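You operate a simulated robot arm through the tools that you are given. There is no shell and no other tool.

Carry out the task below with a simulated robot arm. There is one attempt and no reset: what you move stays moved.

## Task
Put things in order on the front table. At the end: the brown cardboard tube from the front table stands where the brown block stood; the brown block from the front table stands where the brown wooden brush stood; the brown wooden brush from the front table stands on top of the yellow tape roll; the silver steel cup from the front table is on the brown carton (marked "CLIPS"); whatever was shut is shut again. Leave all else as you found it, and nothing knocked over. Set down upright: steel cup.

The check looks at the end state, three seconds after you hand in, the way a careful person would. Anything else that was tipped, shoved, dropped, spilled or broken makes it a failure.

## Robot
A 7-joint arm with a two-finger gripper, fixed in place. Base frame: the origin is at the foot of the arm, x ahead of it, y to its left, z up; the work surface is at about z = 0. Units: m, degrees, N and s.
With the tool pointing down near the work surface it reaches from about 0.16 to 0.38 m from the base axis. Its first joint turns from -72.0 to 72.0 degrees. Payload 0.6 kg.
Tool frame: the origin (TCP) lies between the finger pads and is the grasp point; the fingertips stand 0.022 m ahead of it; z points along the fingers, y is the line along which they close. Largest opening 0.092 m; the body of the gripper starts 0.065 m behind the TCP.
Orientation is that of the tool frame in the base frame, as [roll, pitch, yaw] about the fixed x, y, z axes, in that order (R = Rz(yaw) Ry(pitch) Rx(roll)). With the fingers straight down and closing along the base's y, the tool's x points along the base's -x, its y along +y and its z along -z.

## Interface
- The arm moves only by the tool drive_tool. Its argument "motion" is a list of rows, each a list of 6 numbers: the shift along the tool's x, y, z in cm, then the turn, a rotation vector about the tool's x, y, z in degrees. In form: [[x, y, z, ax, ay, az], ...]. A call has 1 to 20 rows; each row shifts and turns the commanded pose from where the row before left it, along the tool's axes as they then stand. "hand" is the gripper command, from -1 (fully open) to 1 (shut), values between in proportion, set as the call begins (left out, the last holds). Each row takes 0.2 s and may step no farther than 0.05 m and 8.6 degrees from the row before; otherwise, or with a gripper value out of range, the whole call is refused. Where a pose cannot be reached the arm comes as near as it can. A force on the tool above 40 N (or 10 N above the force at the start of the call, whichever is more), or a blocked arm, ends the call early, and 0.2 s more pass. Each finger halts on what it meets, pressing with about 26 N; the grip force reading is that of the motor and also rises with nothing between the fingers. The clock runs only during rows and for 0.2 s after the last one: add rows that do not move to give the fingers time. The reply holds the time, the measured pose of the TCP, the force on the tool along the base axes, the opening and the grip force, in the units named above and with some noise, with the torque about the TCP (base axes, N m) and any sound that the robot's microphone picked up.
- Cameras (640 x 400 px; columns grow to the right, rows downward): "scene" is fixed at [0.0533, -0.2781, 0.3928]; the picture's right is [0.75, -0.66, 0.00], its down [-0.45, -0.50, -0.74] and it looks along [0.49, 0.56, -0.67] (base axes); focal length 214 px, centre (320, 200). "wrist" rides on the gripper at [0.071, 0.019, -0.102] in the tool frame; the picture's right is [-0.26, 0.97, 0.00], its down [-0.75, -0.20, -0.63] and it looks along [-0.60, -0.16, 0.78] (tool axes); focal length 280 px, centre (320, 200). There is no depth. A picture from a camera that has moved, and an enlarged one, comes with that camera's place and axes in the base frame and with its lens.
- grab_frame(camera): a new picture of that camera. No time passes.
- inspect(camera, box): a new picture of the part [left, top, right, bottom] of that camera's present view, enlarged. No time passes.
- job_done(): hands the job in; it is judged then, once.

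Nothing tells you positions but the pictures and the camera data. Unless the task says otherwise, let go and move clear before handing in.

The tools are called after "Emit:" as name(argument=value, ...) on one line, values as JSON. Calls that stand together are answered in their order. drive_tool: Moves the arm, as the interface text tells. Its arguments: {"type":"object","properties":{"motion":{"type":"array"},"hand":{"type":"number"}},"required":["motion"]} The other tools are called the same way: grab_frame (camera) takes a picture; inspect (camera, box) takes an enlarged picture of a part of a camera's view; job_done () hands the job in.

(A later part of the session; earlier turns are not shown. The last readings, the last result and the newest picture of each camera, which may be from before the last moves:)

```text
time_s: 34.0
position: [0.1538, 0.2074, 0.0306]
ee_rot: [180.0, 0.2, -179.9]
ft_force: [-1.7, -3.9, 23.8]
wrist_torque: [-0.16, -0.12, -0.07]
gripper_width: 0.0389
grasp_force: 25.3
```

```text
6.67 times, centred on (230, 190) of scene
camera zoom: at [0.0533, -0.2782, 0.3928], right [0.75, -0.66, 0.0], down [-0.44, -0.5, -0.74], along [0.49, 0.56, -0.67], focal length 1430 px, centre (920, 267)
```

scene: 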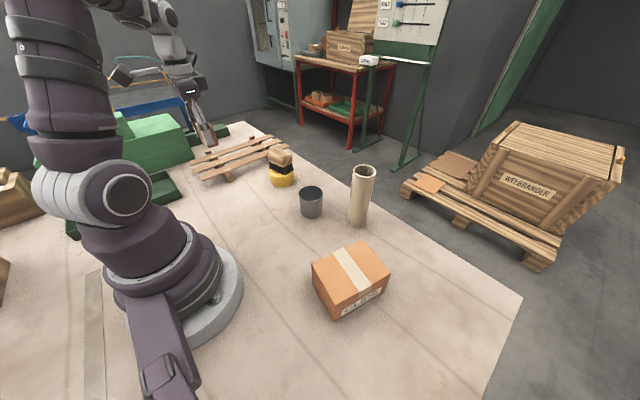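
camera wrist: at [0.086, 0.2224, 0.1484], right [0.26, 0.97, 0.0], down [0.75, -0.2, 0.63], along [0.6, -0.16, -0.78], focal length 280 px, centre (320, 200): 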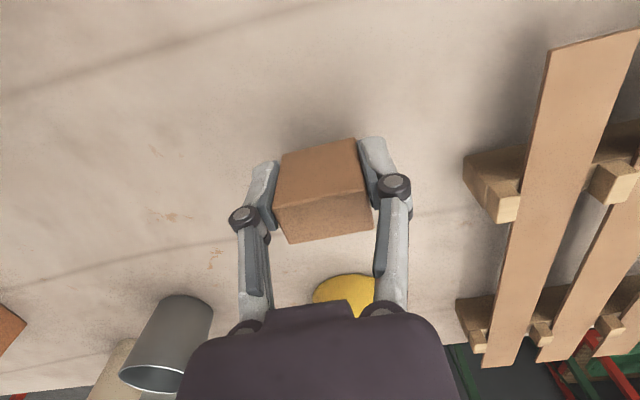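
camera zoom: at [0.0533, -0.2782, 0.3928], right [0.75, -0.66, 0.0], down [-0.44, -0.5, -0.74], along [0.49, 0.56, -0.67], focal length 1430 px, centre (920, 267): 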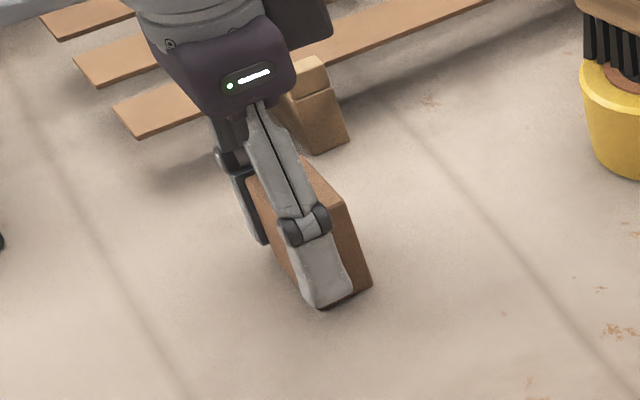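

Contact made at about 24 N. I ease off by a millimetre and open the fingers partway to release.

Emit:
drive_tool(motion=[[0, 0, -0.1, 0, 0, 0], [0, 0, 0, 0, 0, 0]])

Emit:
drive_tool(motion=[[0, 0, 0, 0, 0, 0], [0, 0, 0, 0, 0, 0], [0, 0, 0, 0, 0, 0], [0, 0, 0, 0, 0, 0], [0, 0, 0, 0, 0, 0]], hand=-0.5)

Emit:
grab_frame(camera="wrist")

```text
time_s: 34.6
position: [0.1536, 0.2057, 0.0322]
ee_rot: [-180.0, 0.0, -179.8]
ft_force: [0.9, 0.2, -0.9]
wrist_torque: [0.03, 0.01, 0.01]
gripper_width: 0.039
grasp_force: 25.8
```

```text
time_s: 35.8
position: [0.154, 0.2065, 0.0299]
ee_rot: [-179.9, 0.0, -180.0]
ft_force: [0.0, 0.6, 0.3]
wrist_torque: [0.0, -0.03, -0.01]
gripper_width: 0.0691
grasp_force: 0.0
```

```text
taken
camera wrist: at [0.0823, 0.2249, 0.1329], right [0.26, 0.97, 0.0], down [0.75, -0.2, 0.63], along [0.6, -0.16, -0.78], focal length 280 px, centre (320, 200)
```

wrist: 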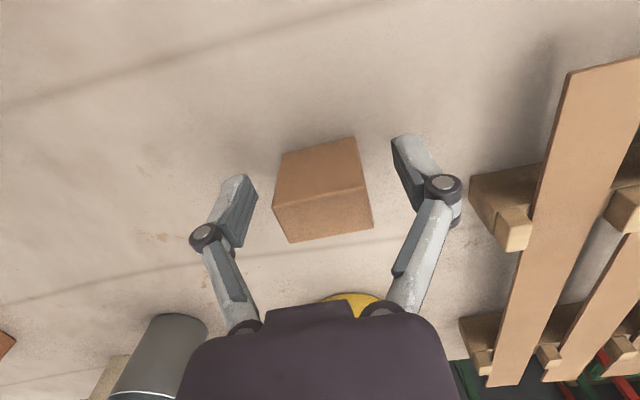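

The block is released in place. I rise and go to a viewpoint for the tube.

Emit:
drive_tool(motion=[[0, 0, -2, 0, 0, 0], [0, 0, -4, 0, 0, 0], [0, 0, -4.5, 0, 0, 0], [0, 0, -4.5, 0, 0, 0], [0, 0, -4.5, 0, 0, 0], [-1.3, -4.4, 0, 0, 0, 0], [-1.3, -4.4, 0, 0, 0, 0], [-1.3, -4.4, 0, 0, 0, 0], [-1.3, -4.4, 0, 0, 0, 0], [-1.3, -4.4, 0, 0, 0, 0], [-1.3, -4.4, 0, 0, 0, 0], [0, -3, 0, 0, 0, 5.7], [0, 0, 0, 0, 0, 5.7], [0, 0, 0, 0, 0, 0]], hand=-0.5)

Emit:
grab_frame(camera="wrist")

Emit:
inspect(camera="scene", box=[180, 130, 380, 255])

```text
time_s: 38.8
position: [0.2314, -0.0869, 0.226]
ee_rot: [179.9, 0.0, 168.7]
ft_force: [-1.0, 1.2, 0.8]
wrist_torque: [0.01, 0.0, -0.01]
gripper_width: 0.069
grasp_force: 0.1
```

```text
taken
camera wrist: at [0.1653, -0.0549, 0.3279], right [0.45, 0.9, 0.0], down [0.7, -0.35, 0.63], along [0.56, -0.28, -0.78], focal length 280 px, centre (320, 200)
```

wrist: 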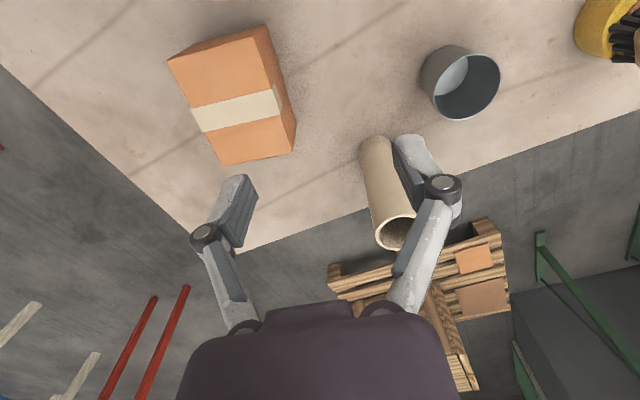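

```text
3.20 times, centred on (280, 192) of scene
camera zoom: at [0.0533, -0.2781, 0.3928], right [0.75, -0.66, 0.0], down [-0.45, -0.5, -0.74], along [0.49, 0.56, -0.67], focal length 686 px, centre (448, 224)
```

zoom: 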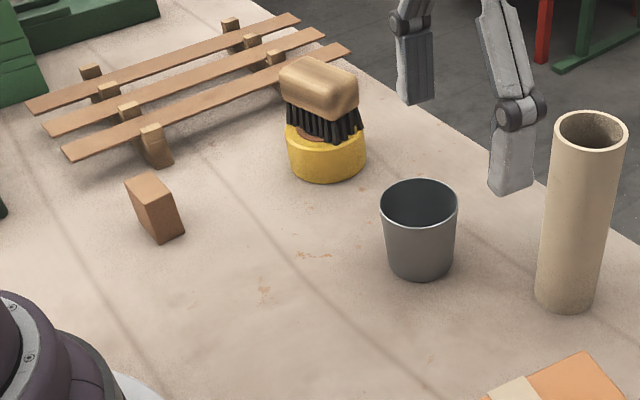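

The block stands properly in its new place, and I take the tube to be near (0.356, -0.070), 149 mm tall. I line up radially, tilt the fingers outward 25° to gain reach for the later placing, and move above the tube.

Emit:
drive_tool(motion=[[0, 4.1, 0, 0, 0, 0], [0, 0, 0, 0, -8.333, 0], [0, 0, 0, 0, -8.333, 0], [0, 0, 0, 0, -8.334, 0], [-3.59, 0, 1.67, 0, 0, 0], [-3.59, 0, 1.67, 0, 0, 0], [-3.59, 0, 1.67, 0, 0, 0], [0, 0, 0, 0, 0, 0], [0, 0, 0, 0, 0, 0]], hand=-0.8)

Emit:
grab_frame(camera="wrist")

Emit:
inspect(camera="scene", box=[260, 80, 460, 240])

```text
time_s: 40.8
position: [0.3563, -0.071, 0.2253]
ee_rot: [-180.0, 25.1, 168.7]
ft_force: [-0.1, 0.1, -0.8]
wrist_torque: [-0.04, -0.01, 0.03]
gripper_width: 0.0829
grasp_force: 0.0
```

```text
taken
camera wrist: at [0.2551, -0.033, 0.2874], right [0.42, 0.9, 0.11], down [0.37, -0.28, 0.88], along [0.83, -0.33, -0.45], focal length 280 px, centre (320, 200)
```

wrist: 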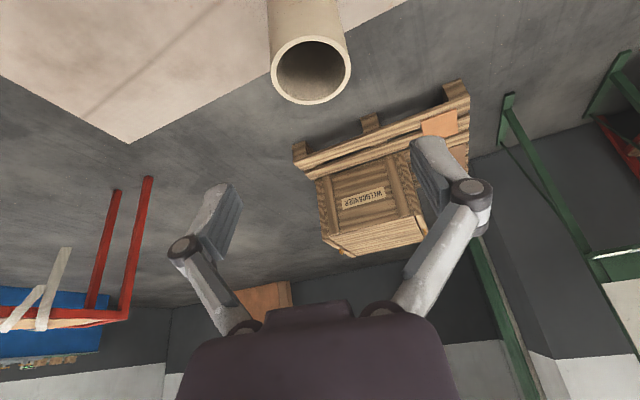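

```text
2.50 times, centred on (360, 160) of scene
camera zoom: at [0.0533, -0.2781, 0.3928], right [0.75, -0.66, 0.0], down [-0.45, -0.5, -0.74], along [0.49, 0.56, -0.67], focal length 536 px, centre (220, 300)
```

zoom: 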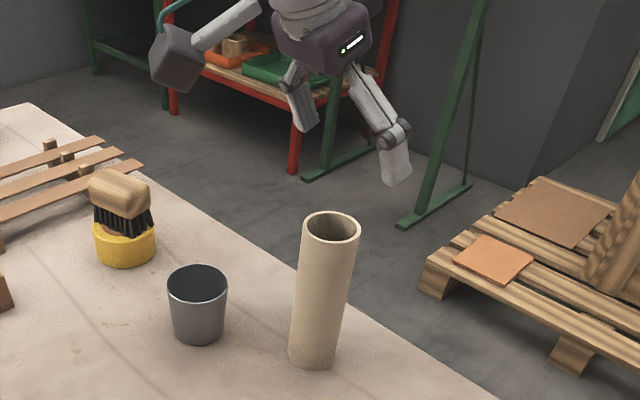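

The tilted pose reaches easily and the tube rim sits where expected, at about (0.3575, -0.070). I descend vertically so the fingers straddle it.

Emit:
drive_tool(motion=[[1.55, 0.1, 3.69, 0, 0, 0], [1.69, 0, 3.63, 0, 0, 0], [0, 0, 0, 0, 0, 0]])

Emit:
grab_frame(camera="wrist")

Emit:
inspect(camera="scene", box=[290, 120, 430, 240])

```text
time_s: 41.6
position: [0.36, -0.0705, 0.1456]
ee_rot: [180.0, 25.0, 168.8]
ft_force: [-0.7, -0.8, 1.0]
wrist_torque: [0.0, -0.03, -0.03]
gripper_width: 0.0829
grasp_force: 0.0
```

```text
taken
camera wrist: at [0.257, -0.0316, 0.2077], right [0.42, 0.9, 0.11], down [0.37, -0.28, 0.88], along [0.83, -0.33, -0.45], focal length 280 px, centre (320, 200)
```

wrist: 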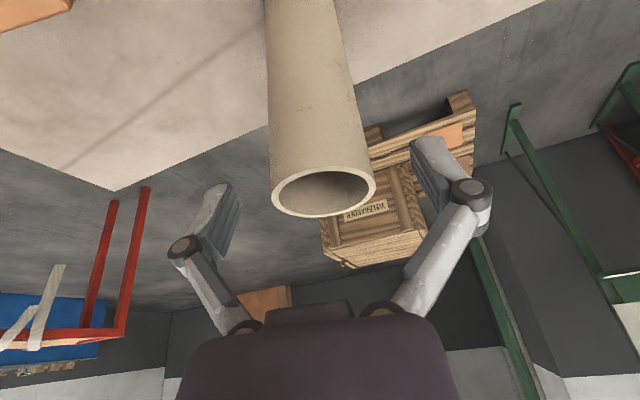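

```text
3.33 times, centred on (360, 180) of scene
camera zoom: at [0.0533, -0.2781, 0.3928], right [0.75, -0.66, 0.0], down [-0.45, -0.5, -0.74], along [0.49, 0.56, -0.67], focal length 715 px, centre (187, 267)
```

zoom: 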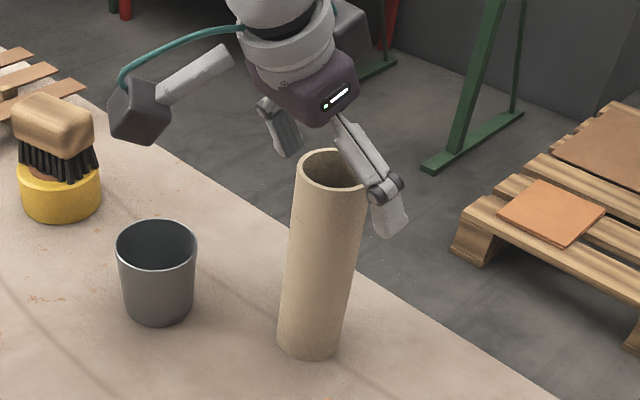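

The tube rim is centred between the fingers. I go 4 cm further down and close on the tube.

Emit:
drive_tool(motion=[[0.85, 0.05, 1.81, 0, 0, 0], [0.85, 0, 1.81, 0, 0, 0], [0, 0, 0, 0, 0, 0], [0, 0, 0, 0, 0, 0]])

Emit:
grab_frame(camera="wrist")

```text
time_s: 42.6
position: [0.361, -0.0704, 0.1055]
ee_rot: [-179.9, 25.0, 168.8]
ft_force: [-0.5, -0.3, -0.6]
wrist_torque: [-0.01, 0.03, -0.01]
gripper_width: 0.0827
grasp_force: 0.1
```

```text
taken
camera wrist: at [0.2583, -0.0314, 0.1683], right [0.42, 0.9, 0.11], down [0.37, -0.28, 0.88], along [0.83, -0.33, -0.45], focal length 280 px, centre (320, 200)
```

wrist: 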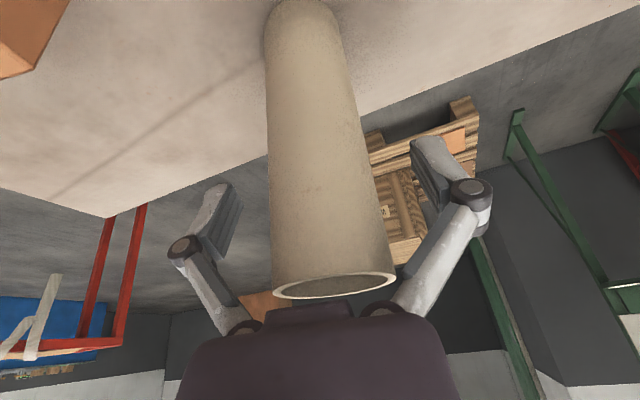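

Centred. I close the gripper.

Emit:
drive_tool(motion=[[0, 0, 0, 0, 0, 0], [0, 0, 0, 0, 0, 0], [0, 0, 0, 0, 0, 0], [0, 0, 0, 0, 0, 0], [0, 0, 0, 0, 0, 0]], hand=1)

Emit:
grab_frame(camera="wrist")

Emit:
inspect(camera="scene", box=[290, 120, 430, 240])

```text
time_s: 43.8
position: [0.3602, -0.07, 0.1056]
ee_rot: [-179.9, 25.0, 168.6]
ft_force: [-1.8, 1.2, 7.1]
wrist_torque: [0.04, 0.01, 0.04]
gripper_width: 0.0437
grasp_force: 26.2
```

```text
taken
camera wrist: at [0.2584, -0.0314, 0.1684], right [0.42, 0.9, 0.11], down [0.37, -0.28, 0.89], along [0.83, -0.33, -0.45], focal length 280 px, centre (320, 200)
```

wrist: 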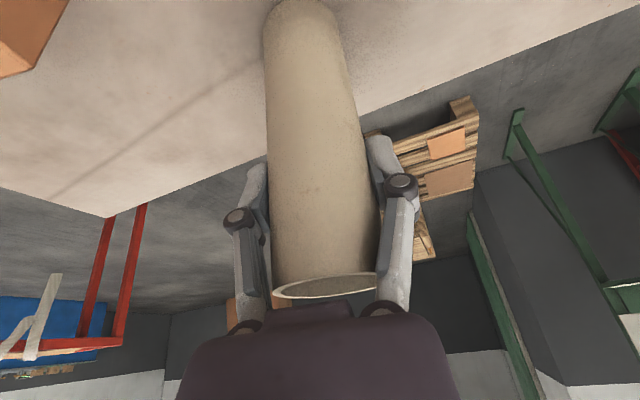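

```text
3.33 times, centred on (360, 180) of scene
camera zoom: at [0.0533, -0.2781, 0.3928], right [0.75, -0.66, 0.0], down [-0.44, -0.5, -0.74], along [0.49, 0.56, -0.67], focal length 715 px, centre (187, 267)
```

zoom: 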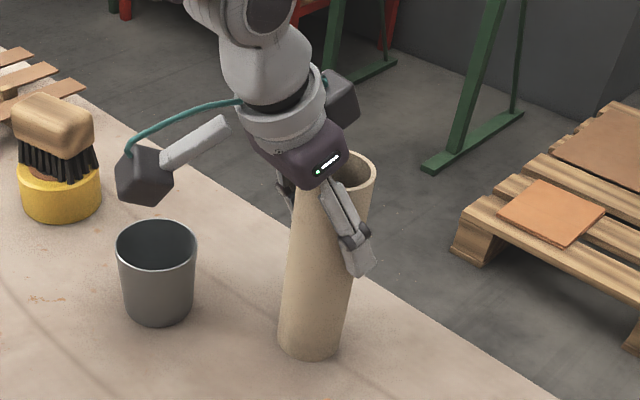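

The tube is firmly held at 44 mm. I lift it clear of the carton's height and swing about the base axis toward the block's old place.

Emit:
drive_tool(motion=[[-0.84, 0, -1.81, 0, 0, 0], [-1.69, 0, -3.63, 0, 0, 0], [-1.48, 0, -3.17, 0, 0, 0], [0, 0, 0, 0, 0, 0]])

Emit:
inspect(camera="scene", box=[260, 80, 460, 240])

```text
time_s: 44.8
position: [0.3602, -0.0707, 0.2018]
ee_rot: [-179.9, 25.0, 168.8]
ft_force: [-0.3, -0.1, 0.6]
wrist_torque: [-0.02, -0.03, -0.02]
gripper_width: 0.0434
grasp_force: 26.0
```

```text
2.50 times, centred on (360, 160) of scene
camera zoom: at [0.0533, -0.2781, 0.3928], right [0.75, -0.66, 0.0], down [-0.45, -0.5, -0.74], along [0.49, 0.56, -0.67], focal length 536 px, centre (220, 300)
```

zoom: 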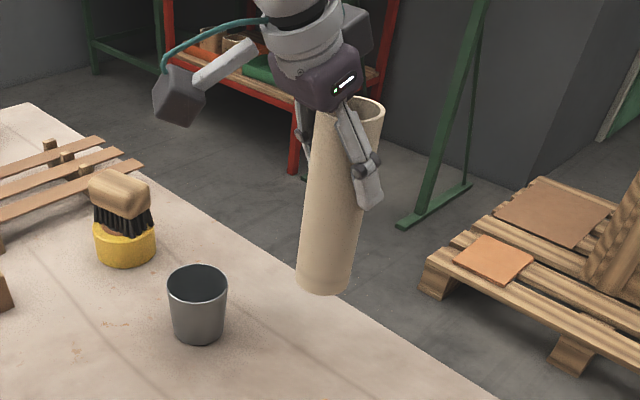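

The tube hangs upright with no slip. Now the swing.

Emit:
drive_tool(motion=[[0.24, -4.38, -0.11, 2.892, 0, 6.202], [0.24, -4.38, -0.11, 2.892, 0, 6.202], [0.24, -4.38, -0.11, 2.892, 0, 6.202], [0.24, -4.38, -0.11, 2.892, 0, 6.202], [0.24, -4.38, -0.11, 2.892, 0, 6.202], [0.24, -4.38, -0.11, 2.892, 0, 6.202], [0.24, -4.38, -0.11, 2.892, 0, 6.202], [0, 0, 0, 0, 0, 0], [0, 0, 0, 0, 0, 0]])

Emit:
grab_frame(camera="wrist")

Emit:
grab_frame(camera="scene")

```text
time_s: 46.8
position: [0.1897, -0.3121, 0.2015]
ee_rot: [180.0, 25.0, 120.9]
ft_force: [-0.3, 0.2, -0.1]
wrist_torque: [0.0, 0.0, -0.01]
gripper_width: 0.0437
grasp_force: 26.3
```

```text
taken
camera wrist: at [0.1507, -0.2106, 0.2645], right [0.95, 0.29, 0.11], down [0.04, -0.46, 0.88], along [0.31, -0.84, -0.45], focal length 280 px, centre (320, 200)
```

wrist: 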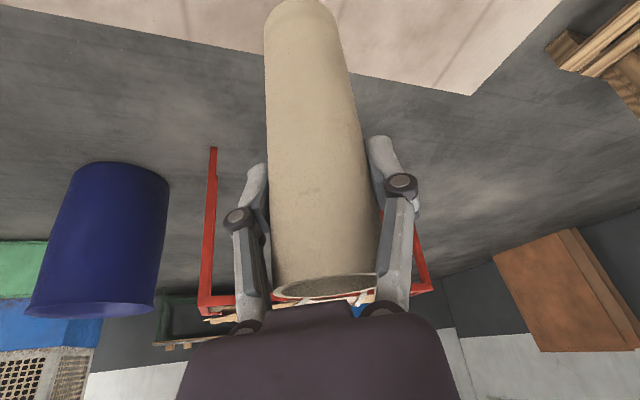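

```text
taken
```

scene: 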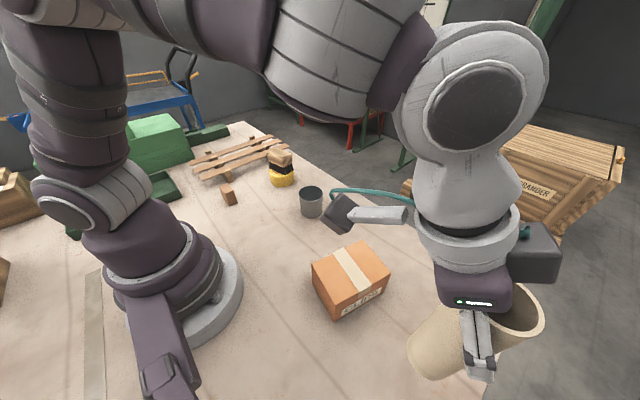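

The tube is level at radius 0.365. I extend about 2 cm outward and lower toward the block's old spot, stopping 1 cm short.

Emit:
drive_tool(motion=[[0.53, -0.1, 2.88, 0, 0, 0], [0.53, 0, 2.88, 0, 0, 0], [0.53, 0, 2.88, 0, 0, 0], [0, 0, 0, 0, 0, 0], [0, 0, 0, 0, 0, 0]])

Emit:
grab_frame(camera="wrist")

Emit:
inspect(camera="scene", box=[340, 260, 540, 400])

```text
time_s: 48.0
position: [0.1973, -0.332, 0.1173]
ee_rot: [-179.8, 25.0, 120.9]
ft_force: [0.1, -0.4, -0.2]
wrist_torque: [-0.05, 0.03, -0.02]
gripper_width: 0.0434
grasp_force: 26.1
```

```text
taken
camera wrist: at [0.1587, -0.2298, 0.1799], right [0.95, 0.29, 0.11], down [0.04, -0.46, 0.88], along [0.31, -0.84, -0.45], focal length 280 px, centre (320, 200)
```

wrist: 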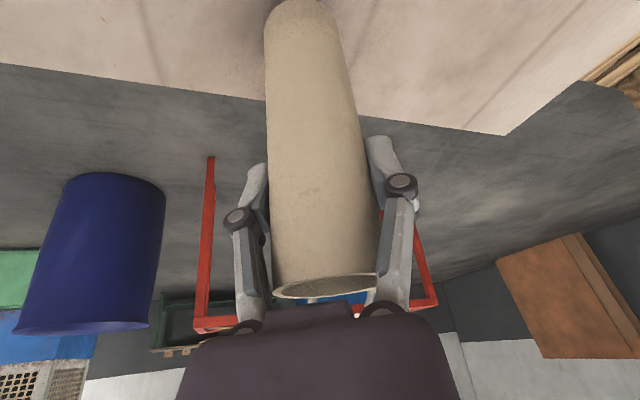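

```text
2.86 times, centred on (440, 330) of scene
camera zoom: at [0.0533, -0.2781, 0.3928], right [0.75, -0.66, 0.0], down [-0.45, -0.5, -0.74], along [0.49, 0.56, -0.67], focal length 613 px, centre (-23, -171)
```

zoom: 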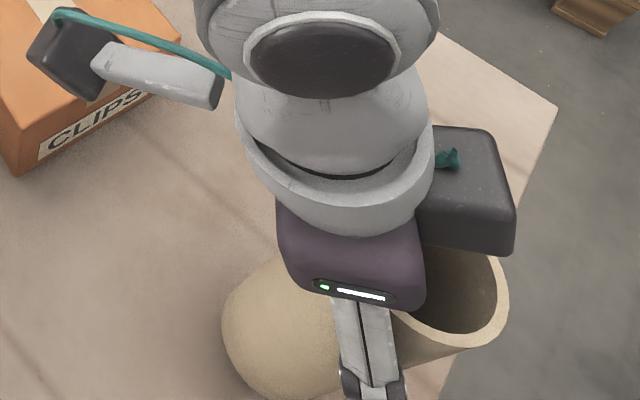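

Position looks right at (0.197, -0.332). I lower to near the table.

Emit:
drive_tool(motion=[[0.38, 0, 0.82, 0, 0, 0], [0, 0, 0, 0, 0, 0], [0, 0, 0, 0, 0, 0]])

Emit:
drive_tool(motion=[[0.085, 0, 0.18, 0, 0, 0], [0, 0, 0, 0, 0, 0]])

```text
time_s: 48.8
position: [0.1969, -0.3321, 0.108]
ee_rot: [180.0, 25.0, 120.9]
ft_force: [-0.5, 0.9, -0.4]
wrist_torque: [0.02, -0.02, 0.03]
gripper_width: 0.0435
grasp_force: 26.3
```

```text
time_s: 49.4
position: [0.1964, -0.3321, 0.1067]
ee_rot: [-180.0, 25.1, 120.9]
ft_force: [-3.0, 6.8, 16.7]
wrist_torque: [0.36, 0.15, -0.01]
gripper_width: 0.0434
grasp_force: 26.1
```

Contact with about 17 N. I back off half a millimetre, then look before releasing.

Emit:
drive_tool(motion=[[-0.025, 0, -0.055, 0, 0, 0], [0, 0, 0, 0, 0, 0]])

Emit:
grab_frame(camera="wrist")

Emit:
inspect(camera="scene", box=[340, 260, 540, 400])

```text
time_s: 50.0
position: [0.1959, -0.3322, 0.106]
ee_rot: [-180.0, 25.0, 120.9]
ft_force: [-0.4, 0.6, 9.1]
wrist_torque: [-0.04, 0.03, -0.01]
gripper_width: 0.0438
grasp_force: 25.6
```

```text
taken
camera wrist: at [0.1574, -0.231, 0.1684], right [0.95, 0.29, 0.11], down [0.04, -0.46, 0.89], along [0.31, -0.84, -0.45], focal length 280 px, centre (320, 200)
```

wrist: 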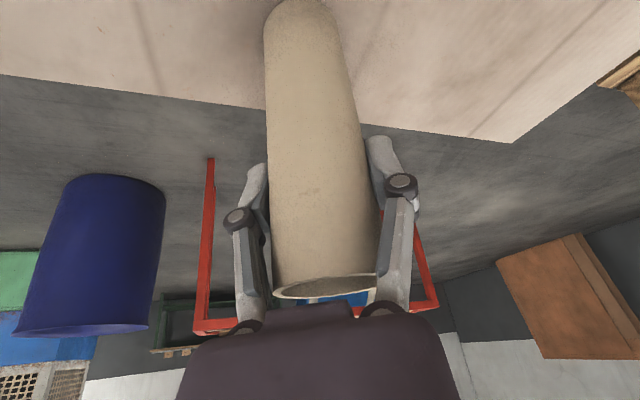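

```text
2.86 times, centred on (440, 330) of scene
camera zoom: at [0.0533, -0.2781, 0.3928], right [0.75, -0.66, 0.0], down [-0.44, -0.5, -0.74], along [0.49, 0.56, -0.67], focal length 613 px, centre (-23, -171)
```

zoom: 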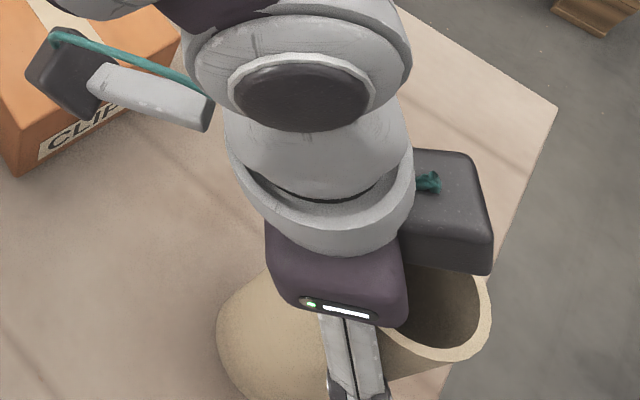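

It sits flat with 9 N and almost no torque. I open the fingers.

Emit:
drive_tool(motion=[[0, 0, 0, 0, 0, 0], [0, 0, 0, 0, 0, 0], [0, 0, 0, 0, 0, 0], [0, 0, 0, 0, 0, 0], [0, 0, 0, 0, 0, 0]], hand=-0.9)

Emit:
grab_frame(camera="wrist")

```text
time_s: 51.2
position: [0.197, -0.3325, 0.1062]
ee_rot: [179.9, 25.1, 121.0]
ft_force: [0.9, -0.2, 0.0]
wrist_torque: [0.01, 0.03, 0.0]
gripper_width: 0.0875
grasp_force: 0.0
```

```text
taken
camera wrist: at [0.1574, -0.2308, 0.1684], right [0.95, 0.29, 0.11], down [0.04, -0.46, 0.88], along [0.31, -0.84, -0.45], focal length 280 px, centre (320, 200)
```

wrist: 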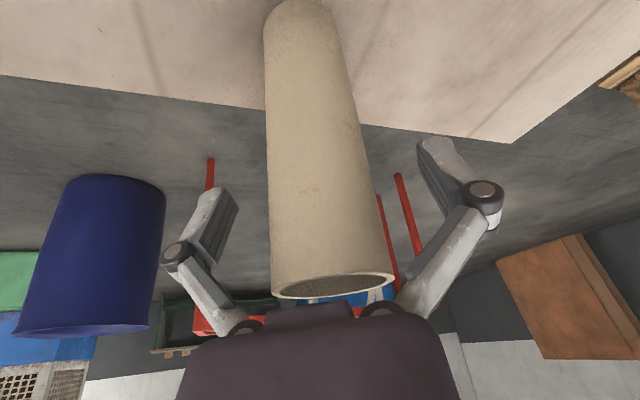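

The tube stands on its own. I raise the gripper straight up with the fingers straddling it, then back off.

Emit:
drive_tool(motion=[[-0.84, 0, -1.81, 0, 0, 0], [-1.69, 0, -3.63, 0, 0, 0], [-1.69, 0, -3.63, 0, 0, 0], [0, 0, 0, 0, 0, 0]])

Emit:
grab_frame(camera="wrist")

Emit:
inspect(camera="scene", box=[340, 260, 540, 400])

```text
time_s: 52.2
position: [0.1981, -0.331, 0.2054]
ee_rot: [180.0, 25.0, 120.8]
ft_force: [0.1, 0.1, -0.6]
wrist_torque: [0.01, -0.02, 0.0]
gripper_width: 0.0873
grasp_force: 0.1
```

```text
taken
camera wrist: at [0.1583, -0.2303, 0.2686], right [0.95, 0.29, 0.11], down [0.04, -0.46, 0.88], along [0.31, -0.84, -0.45], focal length 280 px, centre (320, 200)
```

wrist: 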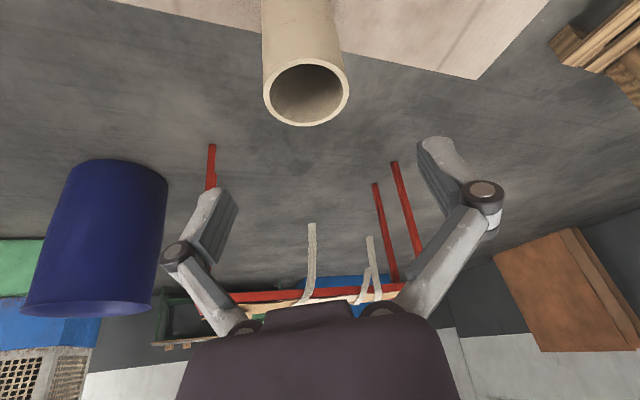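

```text
2.86 times, centred on (440, 330) of scene
camera zoom: at [0.0533, -0.2781, 0.3928], right [0.75, -0.66, 0.0], down [-0.45, -0.5, -0.74], along [0.49, 0.56, -0.67], focal length 613 px, centre (-23, -171)
```

zoom: 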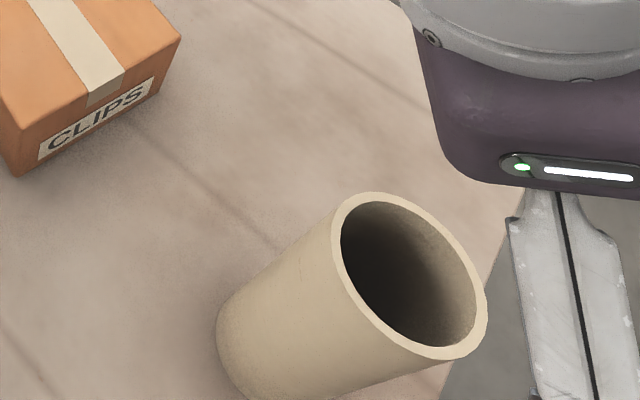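

The tube stands near (0.196, -0.332), on the block's old place. I back off inward, straighten the tool, and swing to above the cup.

Emit:
drive_tool(motion=[[2.6, 0, -2.32, 0, 0, 0], [2.6, 0, -2.32, 0, 0, 0], [2.6, 0, -2.32, 0, 0, 0], [0, 0, 0, 0, 8.333, 0], [0, 0, 0, 0, 8.333, 0], [0, 0, 0, 0, 8.334, 0], [0.28, 4.02, 0, 0, 0, -8.0875], [0.28, 4.02, 0, 0, 0, -8.0875], [0.28, 4.02, 0, 0, 0, -8.0875], [0.28, 4.02, 0, 0, 0, -8.0875], [0.28, 4.02, 0, 0, 0, -8.0875], [0.28, 4.02, 0, 0, 0, -8.0875], [0.28, 4.02, 0, 0, 0, -8.0875], [0.28, 4.02, 0, 0, 0, -8.0875], [0, 0, 0, 0, 0, 0]], hand=-1)

Emit:
grab_frame(camera="wrist")

Emit:
grab_frame(camera="scene")

```text
time_s: 55.4
position: [0.2818, 0.0274, 0.2387]
ee_rot: [180.0, -0.1, -174.3]
ft_force: [0.2, -0.2, -0.4]
wrist_torque: [-0.04, -0.03, -0.03]
gripper_width: 0.0921
grasp_force: 0.0
```

```text
taken
camera wrist: at [0.2087, 0.039, 0.3402], right [0.17, 0.99, 0.0], down [0.77, -0.13, 0.63], along [0.62, -0.1, -0.78], focal length 280 px, centre (320, 200)
```

wrist: 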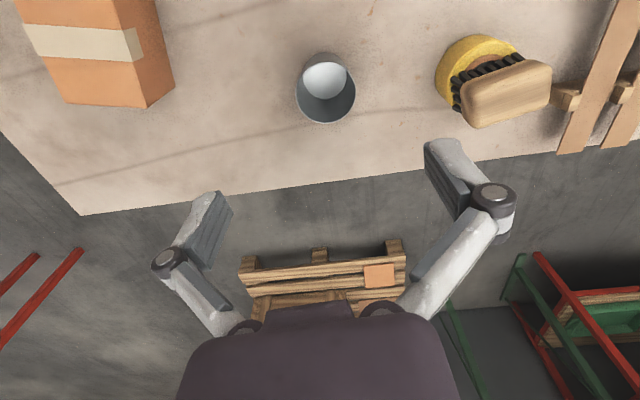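

```text
taken
```

scene: 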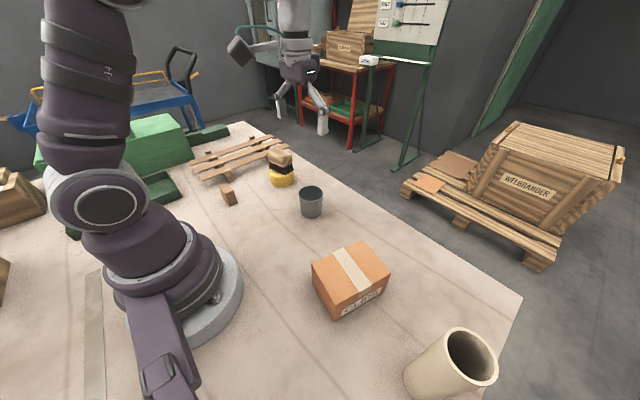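

The cup is near (0.296, 0.030), empty, and everything else is standing. I line up and descend to just above it.

Emit:
drive_tool(motion=[[-1.44, 0.12, 4.2, 0, 0, 0], [0, 0, 4.5, 0, 0, 0], [0, 0, 4.5, 0, 0, 0], [0, 0, 0, 0, 0, 0]])

Emit:
grab_frame(camera="wrist")

Emit:
inspect(camera="scene", box=[250, 120, 370, 240])

```text
time_s: 56.4
position: [0.2981, 0.0293, 0.1041]
ee_rot: [-180.0, 0.0, -174.4]
ft_force: [0.7, -0.3, 0.2]
wrist_torque: [-0.02, 0.01, -0.01]
gripper_width: 0.0921
grasp_force: 0.1
```

```text
taken
camera wrist: at [0.2245, 0.0408, 0.2065], right [0.17, 0.99, 0.0], down [0.77, -0.13, 0.63], along [0.62, -0.1, -0.78], focal length 280 px, centre (320, 200)
```

wrist: 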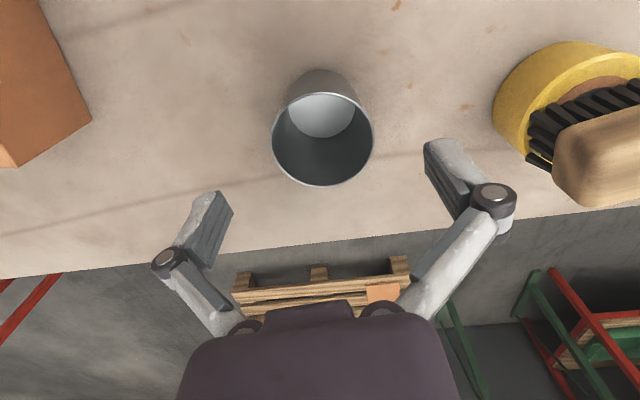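

```text
3.33 times, centred on (310, 180) of scene
camera zoom: at [0.0533, -0.2781, 0.3928], right [0.75, -0.66, 0.0], down [-0.45, -0.5, -0.74], along [0.49, 0.56, -0.67], focal length 715 px, centre (353, 267)
```

zoom: 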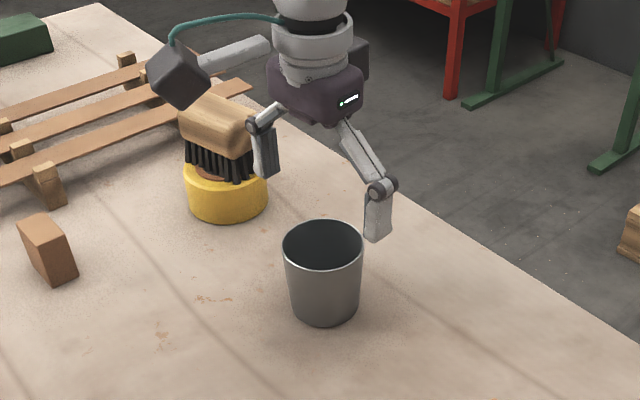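

The cup is centred between the fingers. I descend around it.

Emit:
drive_tool(motion=[[0.2, 0.15, 2.2, 0, 0, 0], [0, 0, 2, 0, 0, 0], [0, 0, 2, 0, 0, 0], [0, 0, 0, 0, 0, 0], [0, 0, 0, 0, 0, 0]])

Emit:
grab_frame(camera="wrist")

Emit:
inspect(camera="scene", box=[250, 120, 370, 240])

```text
time_s: 57.6
position: [0.2923, 0.0287, 0.0435]
ee_rot: [-180.0, 0.0, -174.4]
ft_force: [-0.5, 0.0, 0.1]
wrist_torque: [0.03, 0.03, 0.0]
gripper_width: 0.0921
grasp_force: 0.2
```

```text
taken
camera wrist: at [0.2204, 0.041, 0.1446], right [0.17, 0.99, 0.0], down [0.77, -0.13, 0.63], along [0.62, -0.1, -0.78], focal length 280 px, centre (320, 200)
```

wrist: 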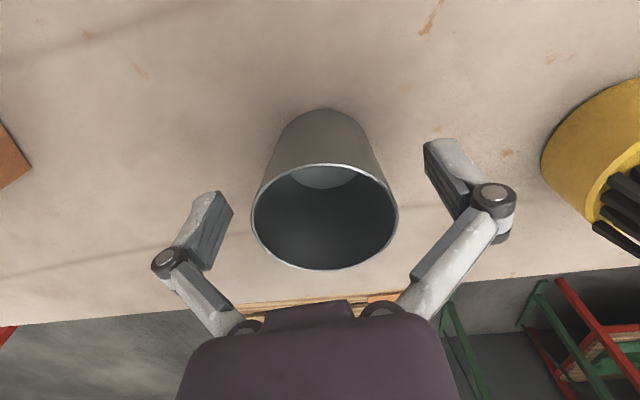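

```text
3.33 times, centred on (310, 180) of scene
camera zoom: at [0.0533, -0.2781, 0.3928], right [0.75, -0.66, 0.0], down [-0.45, -0.5, -0.74], along [0.49, 0.56, -0.67], focal length 715 px, centre (353, 267)
```

zoom: 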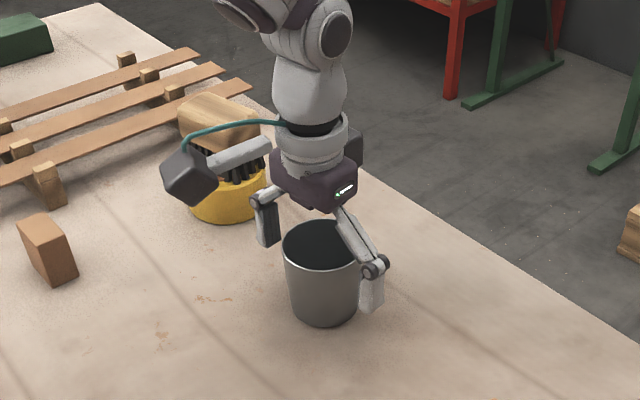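

The cup is 2 mm off to the left; I correct that and close the fingers.

Emit:
drive_tool(motion=[[0, 0.2, 0, 0, 0, 0], [0, 0, 0, 0, 0, 0]])

Emit:
drive_tool(motion=[[0, 0, 0, 0, 0, 0], [0, 0, 0, 0, 0, 0], [0, 0, 0, 0, 0, 0], [0, 0, 0, 0, 0, 0], [0, 0, 0, 0, 0, 0]], hand=1)

Emit:
grab_frame(camera="wrist")

```text
time_s: 58.2
position: [0.2945, 0.0323, 0.0426]
ee_rot: [180.0, 0.0, -174.3]
ft_force: [0.3, 0.0, 1.3]
wrist_torque: [0.0, 0.0, -0.02]
gripper_width: 0.092
grasp_force: 0.1
```

```text
time_s: 59.4
position: [0.2943, 0.0317, 0.0445]
ee_rot: [180.0, 0.0, -174.4]
ft_force: [-0.8, -0.8, 6.4]
wrist_torque: [-0.1, -0.04, -0.07]
gripper_width: 0.0563
grasp_force: 26.2
```

```text
taken
camera wrist: at [0.2205, 0.0434, 0.1448], right [0.17, 0.99, 0.0], down [0.77, -0.13, 0.63], along [0.62, -0.1, -0.78], focal length 280 px, centre (320, 200)
```

wrist: 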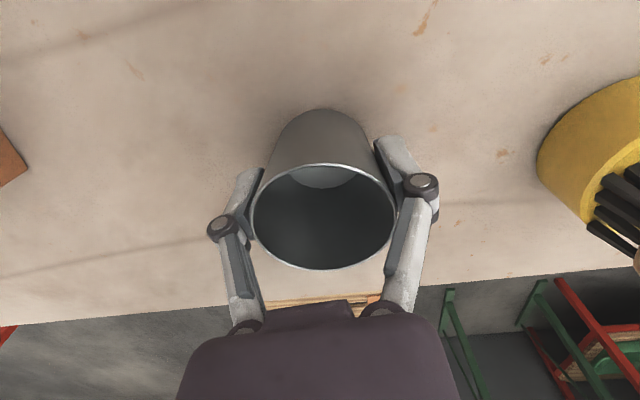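

The cup is gripped at 56 mm. I lift it, check it, then swing to the carton.

Emit:
drive_tool(motion=[[0, 0, -2, 0, 0, 0], [0, 0, -4, 0, 0, 0], [0, 0, -4, 0, 0, 0], [0, 0, -2, 0, 0, 0], [0.58, -3.6, 0, 0, 0, 7.21], [0.58, -3.6, 0, 0, 0, 7.21], [0.58, -3.6, 0, 0, 0, 7.21], [0.58, -3.6, 0, 0, 0, 7.21], [0.58, -3.6, 0, 0, 0, 7.21], [0.58, -3.6, 0, 0, 0, 7.21], [0, 0, 0, 0, 0, 0], [0, 0, 0, 0, 0, 0]])

Emit:
grab_frame(camera="wrist")

Emit:
inspect(camera="scene", box=[240, 160, 480, 340])

```text
time_s: 62.0
position: [0.2182, -0.1664, 0.1607]
ee_rot: [180.0, -0.1, 142.3]
ft_force: [0.4, -0.4, -1.3]
wrist_torque: [-0.02, -0.01, 0.01]
gripper_width: 0.0559
grasp_force: 25.9
```

```text
taken
camera wrist: at [0.1743, -0.1073, 0.2626], right [0.8, 0.6, 0.0], down [0.47, -0.62, 0.63], along [0.38, -0.5, -0.78], focal length 280 px, centre (320, 200)
```

wrist: 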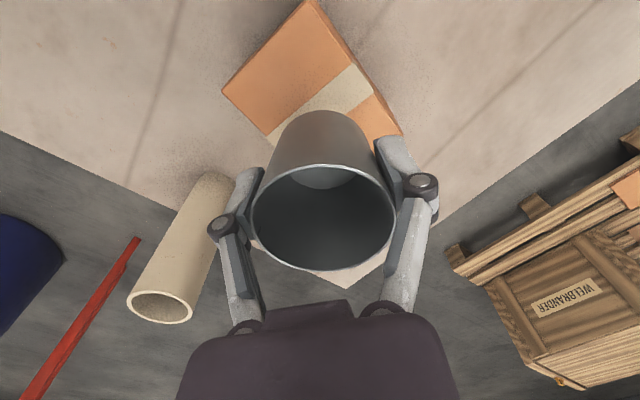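

```text
2.22 times, centred on (360, 250) of scene
camera zoom: at [0.0533, -0.2781, 0.3928], right [0.75, -0.66, 0.0], down [-0.45, -0.5, -0.74], along [0.49, 0.56, -0.67], focal length 477 px, centre (231, 89)
```

zoom: 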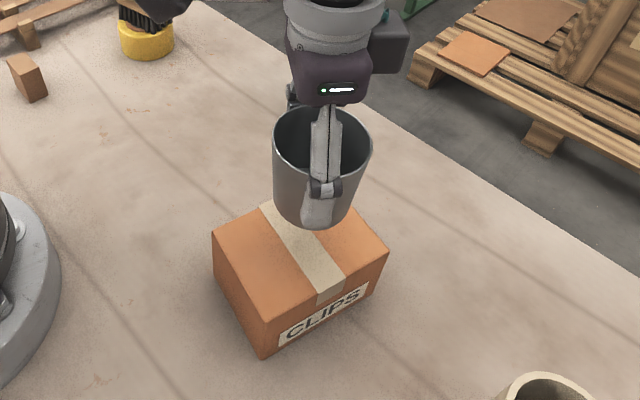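

The cup is over the carton's centre and level. I lower to about 1 cm above its top.

Emit:
drive_tool(motion=[[0, 0, 2, 0, 0, 0], [0, 0, 2, 0, 0, 0], [0, 0, 0, 0, 0, 0], [0, 0, 0, 0, 0, 0]])

Emit:
grab_frame(camera="wrist")

Emit:
inspect(camera="scene", box=[290, 180, 410, 330])

```text
time_s: 63.0
position: [0.2194, -0.166, 0.1205]
ee_rot: [-180.0, 0.0, 142.2]
ft_force: [0.4, 0.0, -0.5]
wrist_torque: [-0.02, -0.01, -0.01]
gripper_width: 0.0562
grasp_force: 26.1
```

```text
taken
camera wrist: at [0.1749, -0.1078, 0.2229], right [0.8, 0.6, 0.0], down [0.47, -0.62, 0.63], along [0.38, -0.5, -0.78], focal length 280 px, centre (320, 200)
```

wrist: 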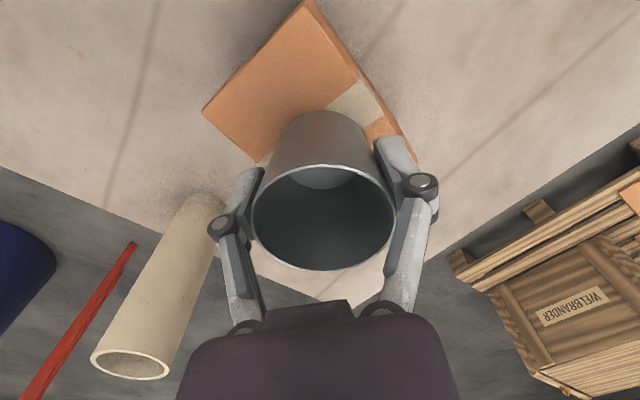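

```text
2.67 times, centred on (350, 255) of scene
camera zoom: at [0.0533, -0.2781, 0.3928], right [0.75, -0.66, 0.0], down [-0.45, -0.5, -0.74], along [0.49, 0.56, -0.67], focal length 572 px, centre (240, 53)
```

zoom: 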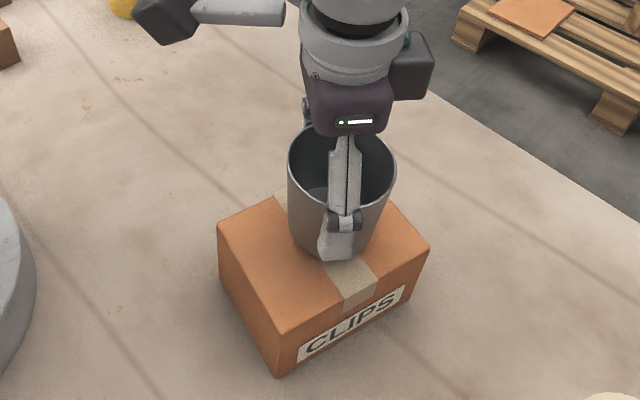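

Well centred. I lower gently now, watching the force.

Emit:
drive_tool(motion=[[0, 0, 0.5, 0, 0, 0], [0, 0, 0.4, 0, 0, 0], [0, 0, 0, 0, 0, 0], [0, 0, 0, 0, 0, 0]])

Emit:
drive_tool(motion=[[0, 0, 0.2, 0, 0, 0], [0, 0, 0, 0, 0, 0]])

```text
time_s: 64.0
position: [0.2196, -0.1658, 0.1121]
ee_rot: [-179.9, 0.0, 142.3]
ft_force: [-0.7, 3.2, 11.6]
wrist_torque: [0.01, 0.03, 0.0]
gripper_width: 0.056
grasp_force: 25.9
```

```text
time_s: 64.6
position: [0.2186, -0.1664, 0.1113]
ee_rot: [180.0, 0.1, 142.4]
ft_force: [4.1, 2.1, 13.2]
wrist_torque: [-0.03, -0.26, -0.01]
gripper_width: 0.0557
grasp_force: 26.3
```

The cup touched at z ≈ 0.112, so the carton top is a little higher than I thought. I back off 2 mm and look.

Emit:
drive_tool(motion=[[0, 0, -0.2, 0, 0, 0], [0, 0, 0, 0, 0, 0]])

Emit:
inspect(camera="scene", box=[290, 180, 410, 330])

Emit:
grab_frame(camera="wrist")

```text
time_s: 65.2
position: [0.217, -0.1657, 0.1131]
ee_rot: [180.0, -0.1, 142.3]
ft_force: [0.5, 0.0, -0.5]
wrist_torque: [-0.02, -0.02, -0.02]
gripper_width: 0.0555
grasp_force: 26.0
```

```text
2.67 times, centred on (350, 255) of scene
camera zoom: at [0.0533, -0.2781, 0.3928], right [0.75, -0.66, 0.0], down [-0.45, -0.5, -0.74], along [0.49, 0.56, -0.67], focal length 572 px, centre (240, 53)
```

zoom: 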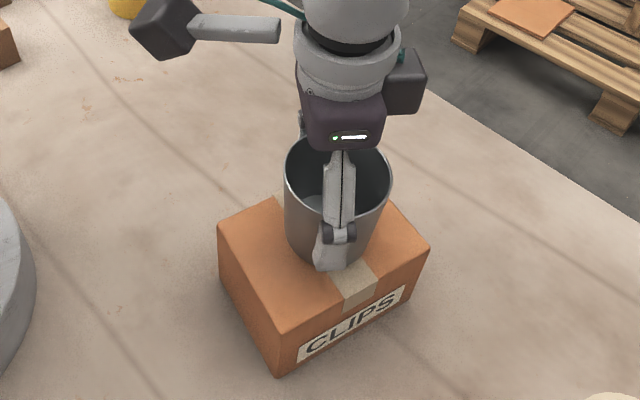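

```text
taken
camera wrist: at [0.1723, -0.1079, 0.2148], right [0.8, 0.6, 0.0], down [0.47, -0.62, 0.62], along [0.38, -0.5, -0.78], focal length 280 px, centre (320, 200)
```

wrist: 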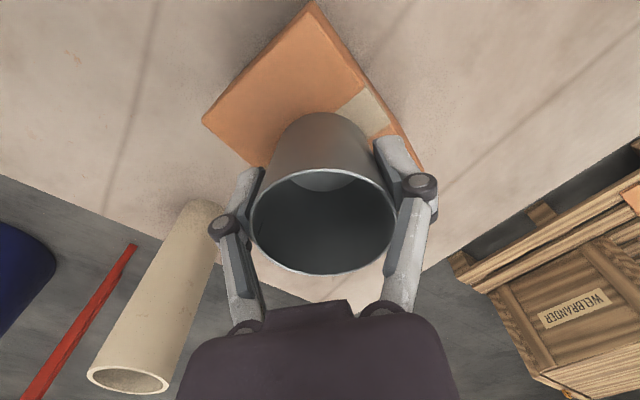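

The cup is nearly upright and hovering within 2 mm of the carton. I touch down lightly and release.

Emit:
drive_tool(motion=[[0, 0, 0.1, 0, 0, 0], [0, 0, 0, 0, 0, 0], [0, 0, 0, 0, 0, 0]])

```text
time_s: 66.0
position: [0.2175, -0.1652, 0.1127]
ee_rot: [-180.0, 0.0, 142.2]
ft_force: [0.5, 0.3, 0.7]
wrist_torque: [0.01, 0.03, -0.04]
gripper_width: 0.0553
grasp_force: 26.3
```

Emit:
drive_tool(motion=[[0, 0, 0.05, 0, 0, 0], [0, 0, 0, 0, 0, 0], [0, 0, 0, 0, 0, 0]])

```text
time_s: 66.8
position: [0.2163, -0.1658, 0.1122]
ee_rot: [-180.0, 0.0, 142.3]
ft_force: [-0.1, 0.9, 0.0]
wrist_torque: [-0.02, 0.01, 0.0]
gripper_width: 0.0555
grasp_force: 25.8
```

Emit:
drive_tool(motion=[[0, 0, 0.08, 0, 0, 0], [0, 0, 0, 0, 0, 0]])

Emit:
inspect(camera="scene", box=[310, 200, 390, 290])

```text
time_s: 67.4
position: [0.2176, -0.164, 0.1114]
ee_rot: [-180.0, 0.0, 142.3]
ft_force: [0.2, 0.0, -0.5]
wrist_torque: [0.02, -0.04, -0.03]
gripper_width: 0.0557
grasp_force: 25.6
```

```text
4.44 times, centred on (350, 245) of scene
camera zoom: at [0.0533, -0.2781, 0.3928], right [0.75, -0.66, 0.0], down [-0.45, -0.5, -0.74], along [0.49, 0.56, -0.67], focal length 953 px, centre (187, 0)
```

zoom: 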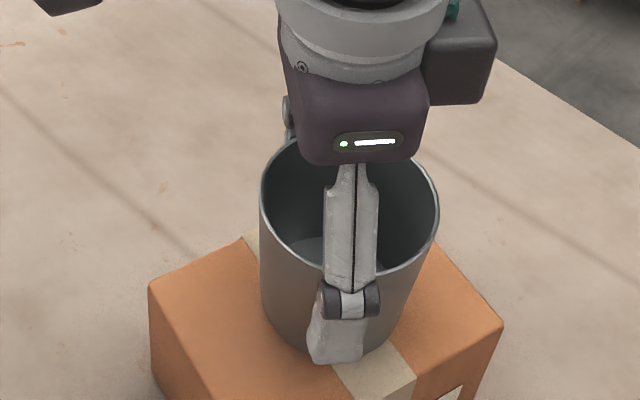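

Still no contact force; I continue down in millimetre steps.

Emit:
drive_tool(motion=[[0, 0, 0.1, 0, 0, 0], [0, 0, 0, 0, 0, 0]])

```text
time_s: 68.0
position: [0.2173, -0.1653, 0.1094]
ee_rot: [-179.9, 0.1, 142.3]
ft_force: [-0.5, 0.9, 4.3]
wrist_torque: [-0.05, -0.09, 0.0]
gripper_width: 0.0554
grasp_force: 25.7
```

Light contact at 4 N. I open the fingers.

Emit:
drive_tool(motion=[[0, 0, 0, 0, 0, 0], [0, 0, 0, 0, 0, 0], [0, 0, 0, 0, 0, 0], [0, 0, 0, 0, 0, 0], [0, 0, 0, 0, 0, 0]], hand=-1)

Emit:
grab_frame(camera="wrist")

Emit:
inspect(camera="scene", box=[290, 180, 410, 330])

```text
time_s: 69.2
position: [0.2162, -0.1673, 0.1108]
ee_rot: [-179.9, 0.0, 142.3]
ft_force: [-0.1, 0.2, 0.7]
wrist_torque: [-0.01, 0.01, 0.03]
gripper_width: 0.0918
grasp_force: 0.1
```

```text
taken
camera wrist: at [0.1721, -0.1078, 0.2125], right [0.8, 0.6, 0.0], down [0.47, -0.62, 0.63], along [0.38, -0.5, -0.78], focal length 280 px, centre (320, 200)
```

wrist: 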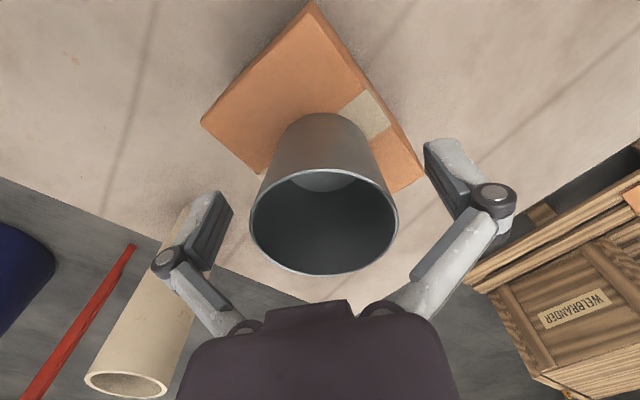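

```text
2.67 times, centred on (350, 255) of scene
camera zoom: at [0.0533, -0.2781, 0.3928], right [0.75, -0.66, 0.0], down [-0.45, -0.5, -0.74], along [0.49, 0.56, -0.67], focal length 572 px, centre (240, 53)
```

zoom: 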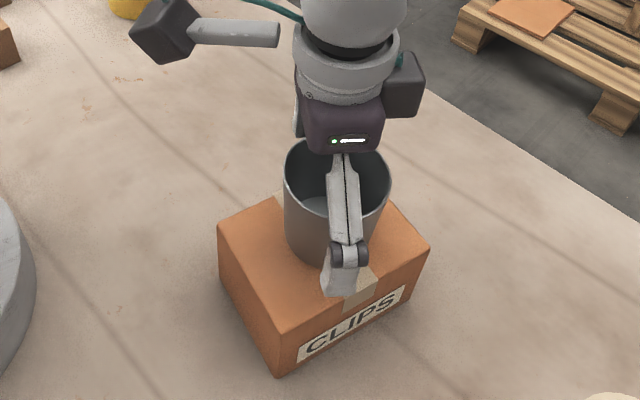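

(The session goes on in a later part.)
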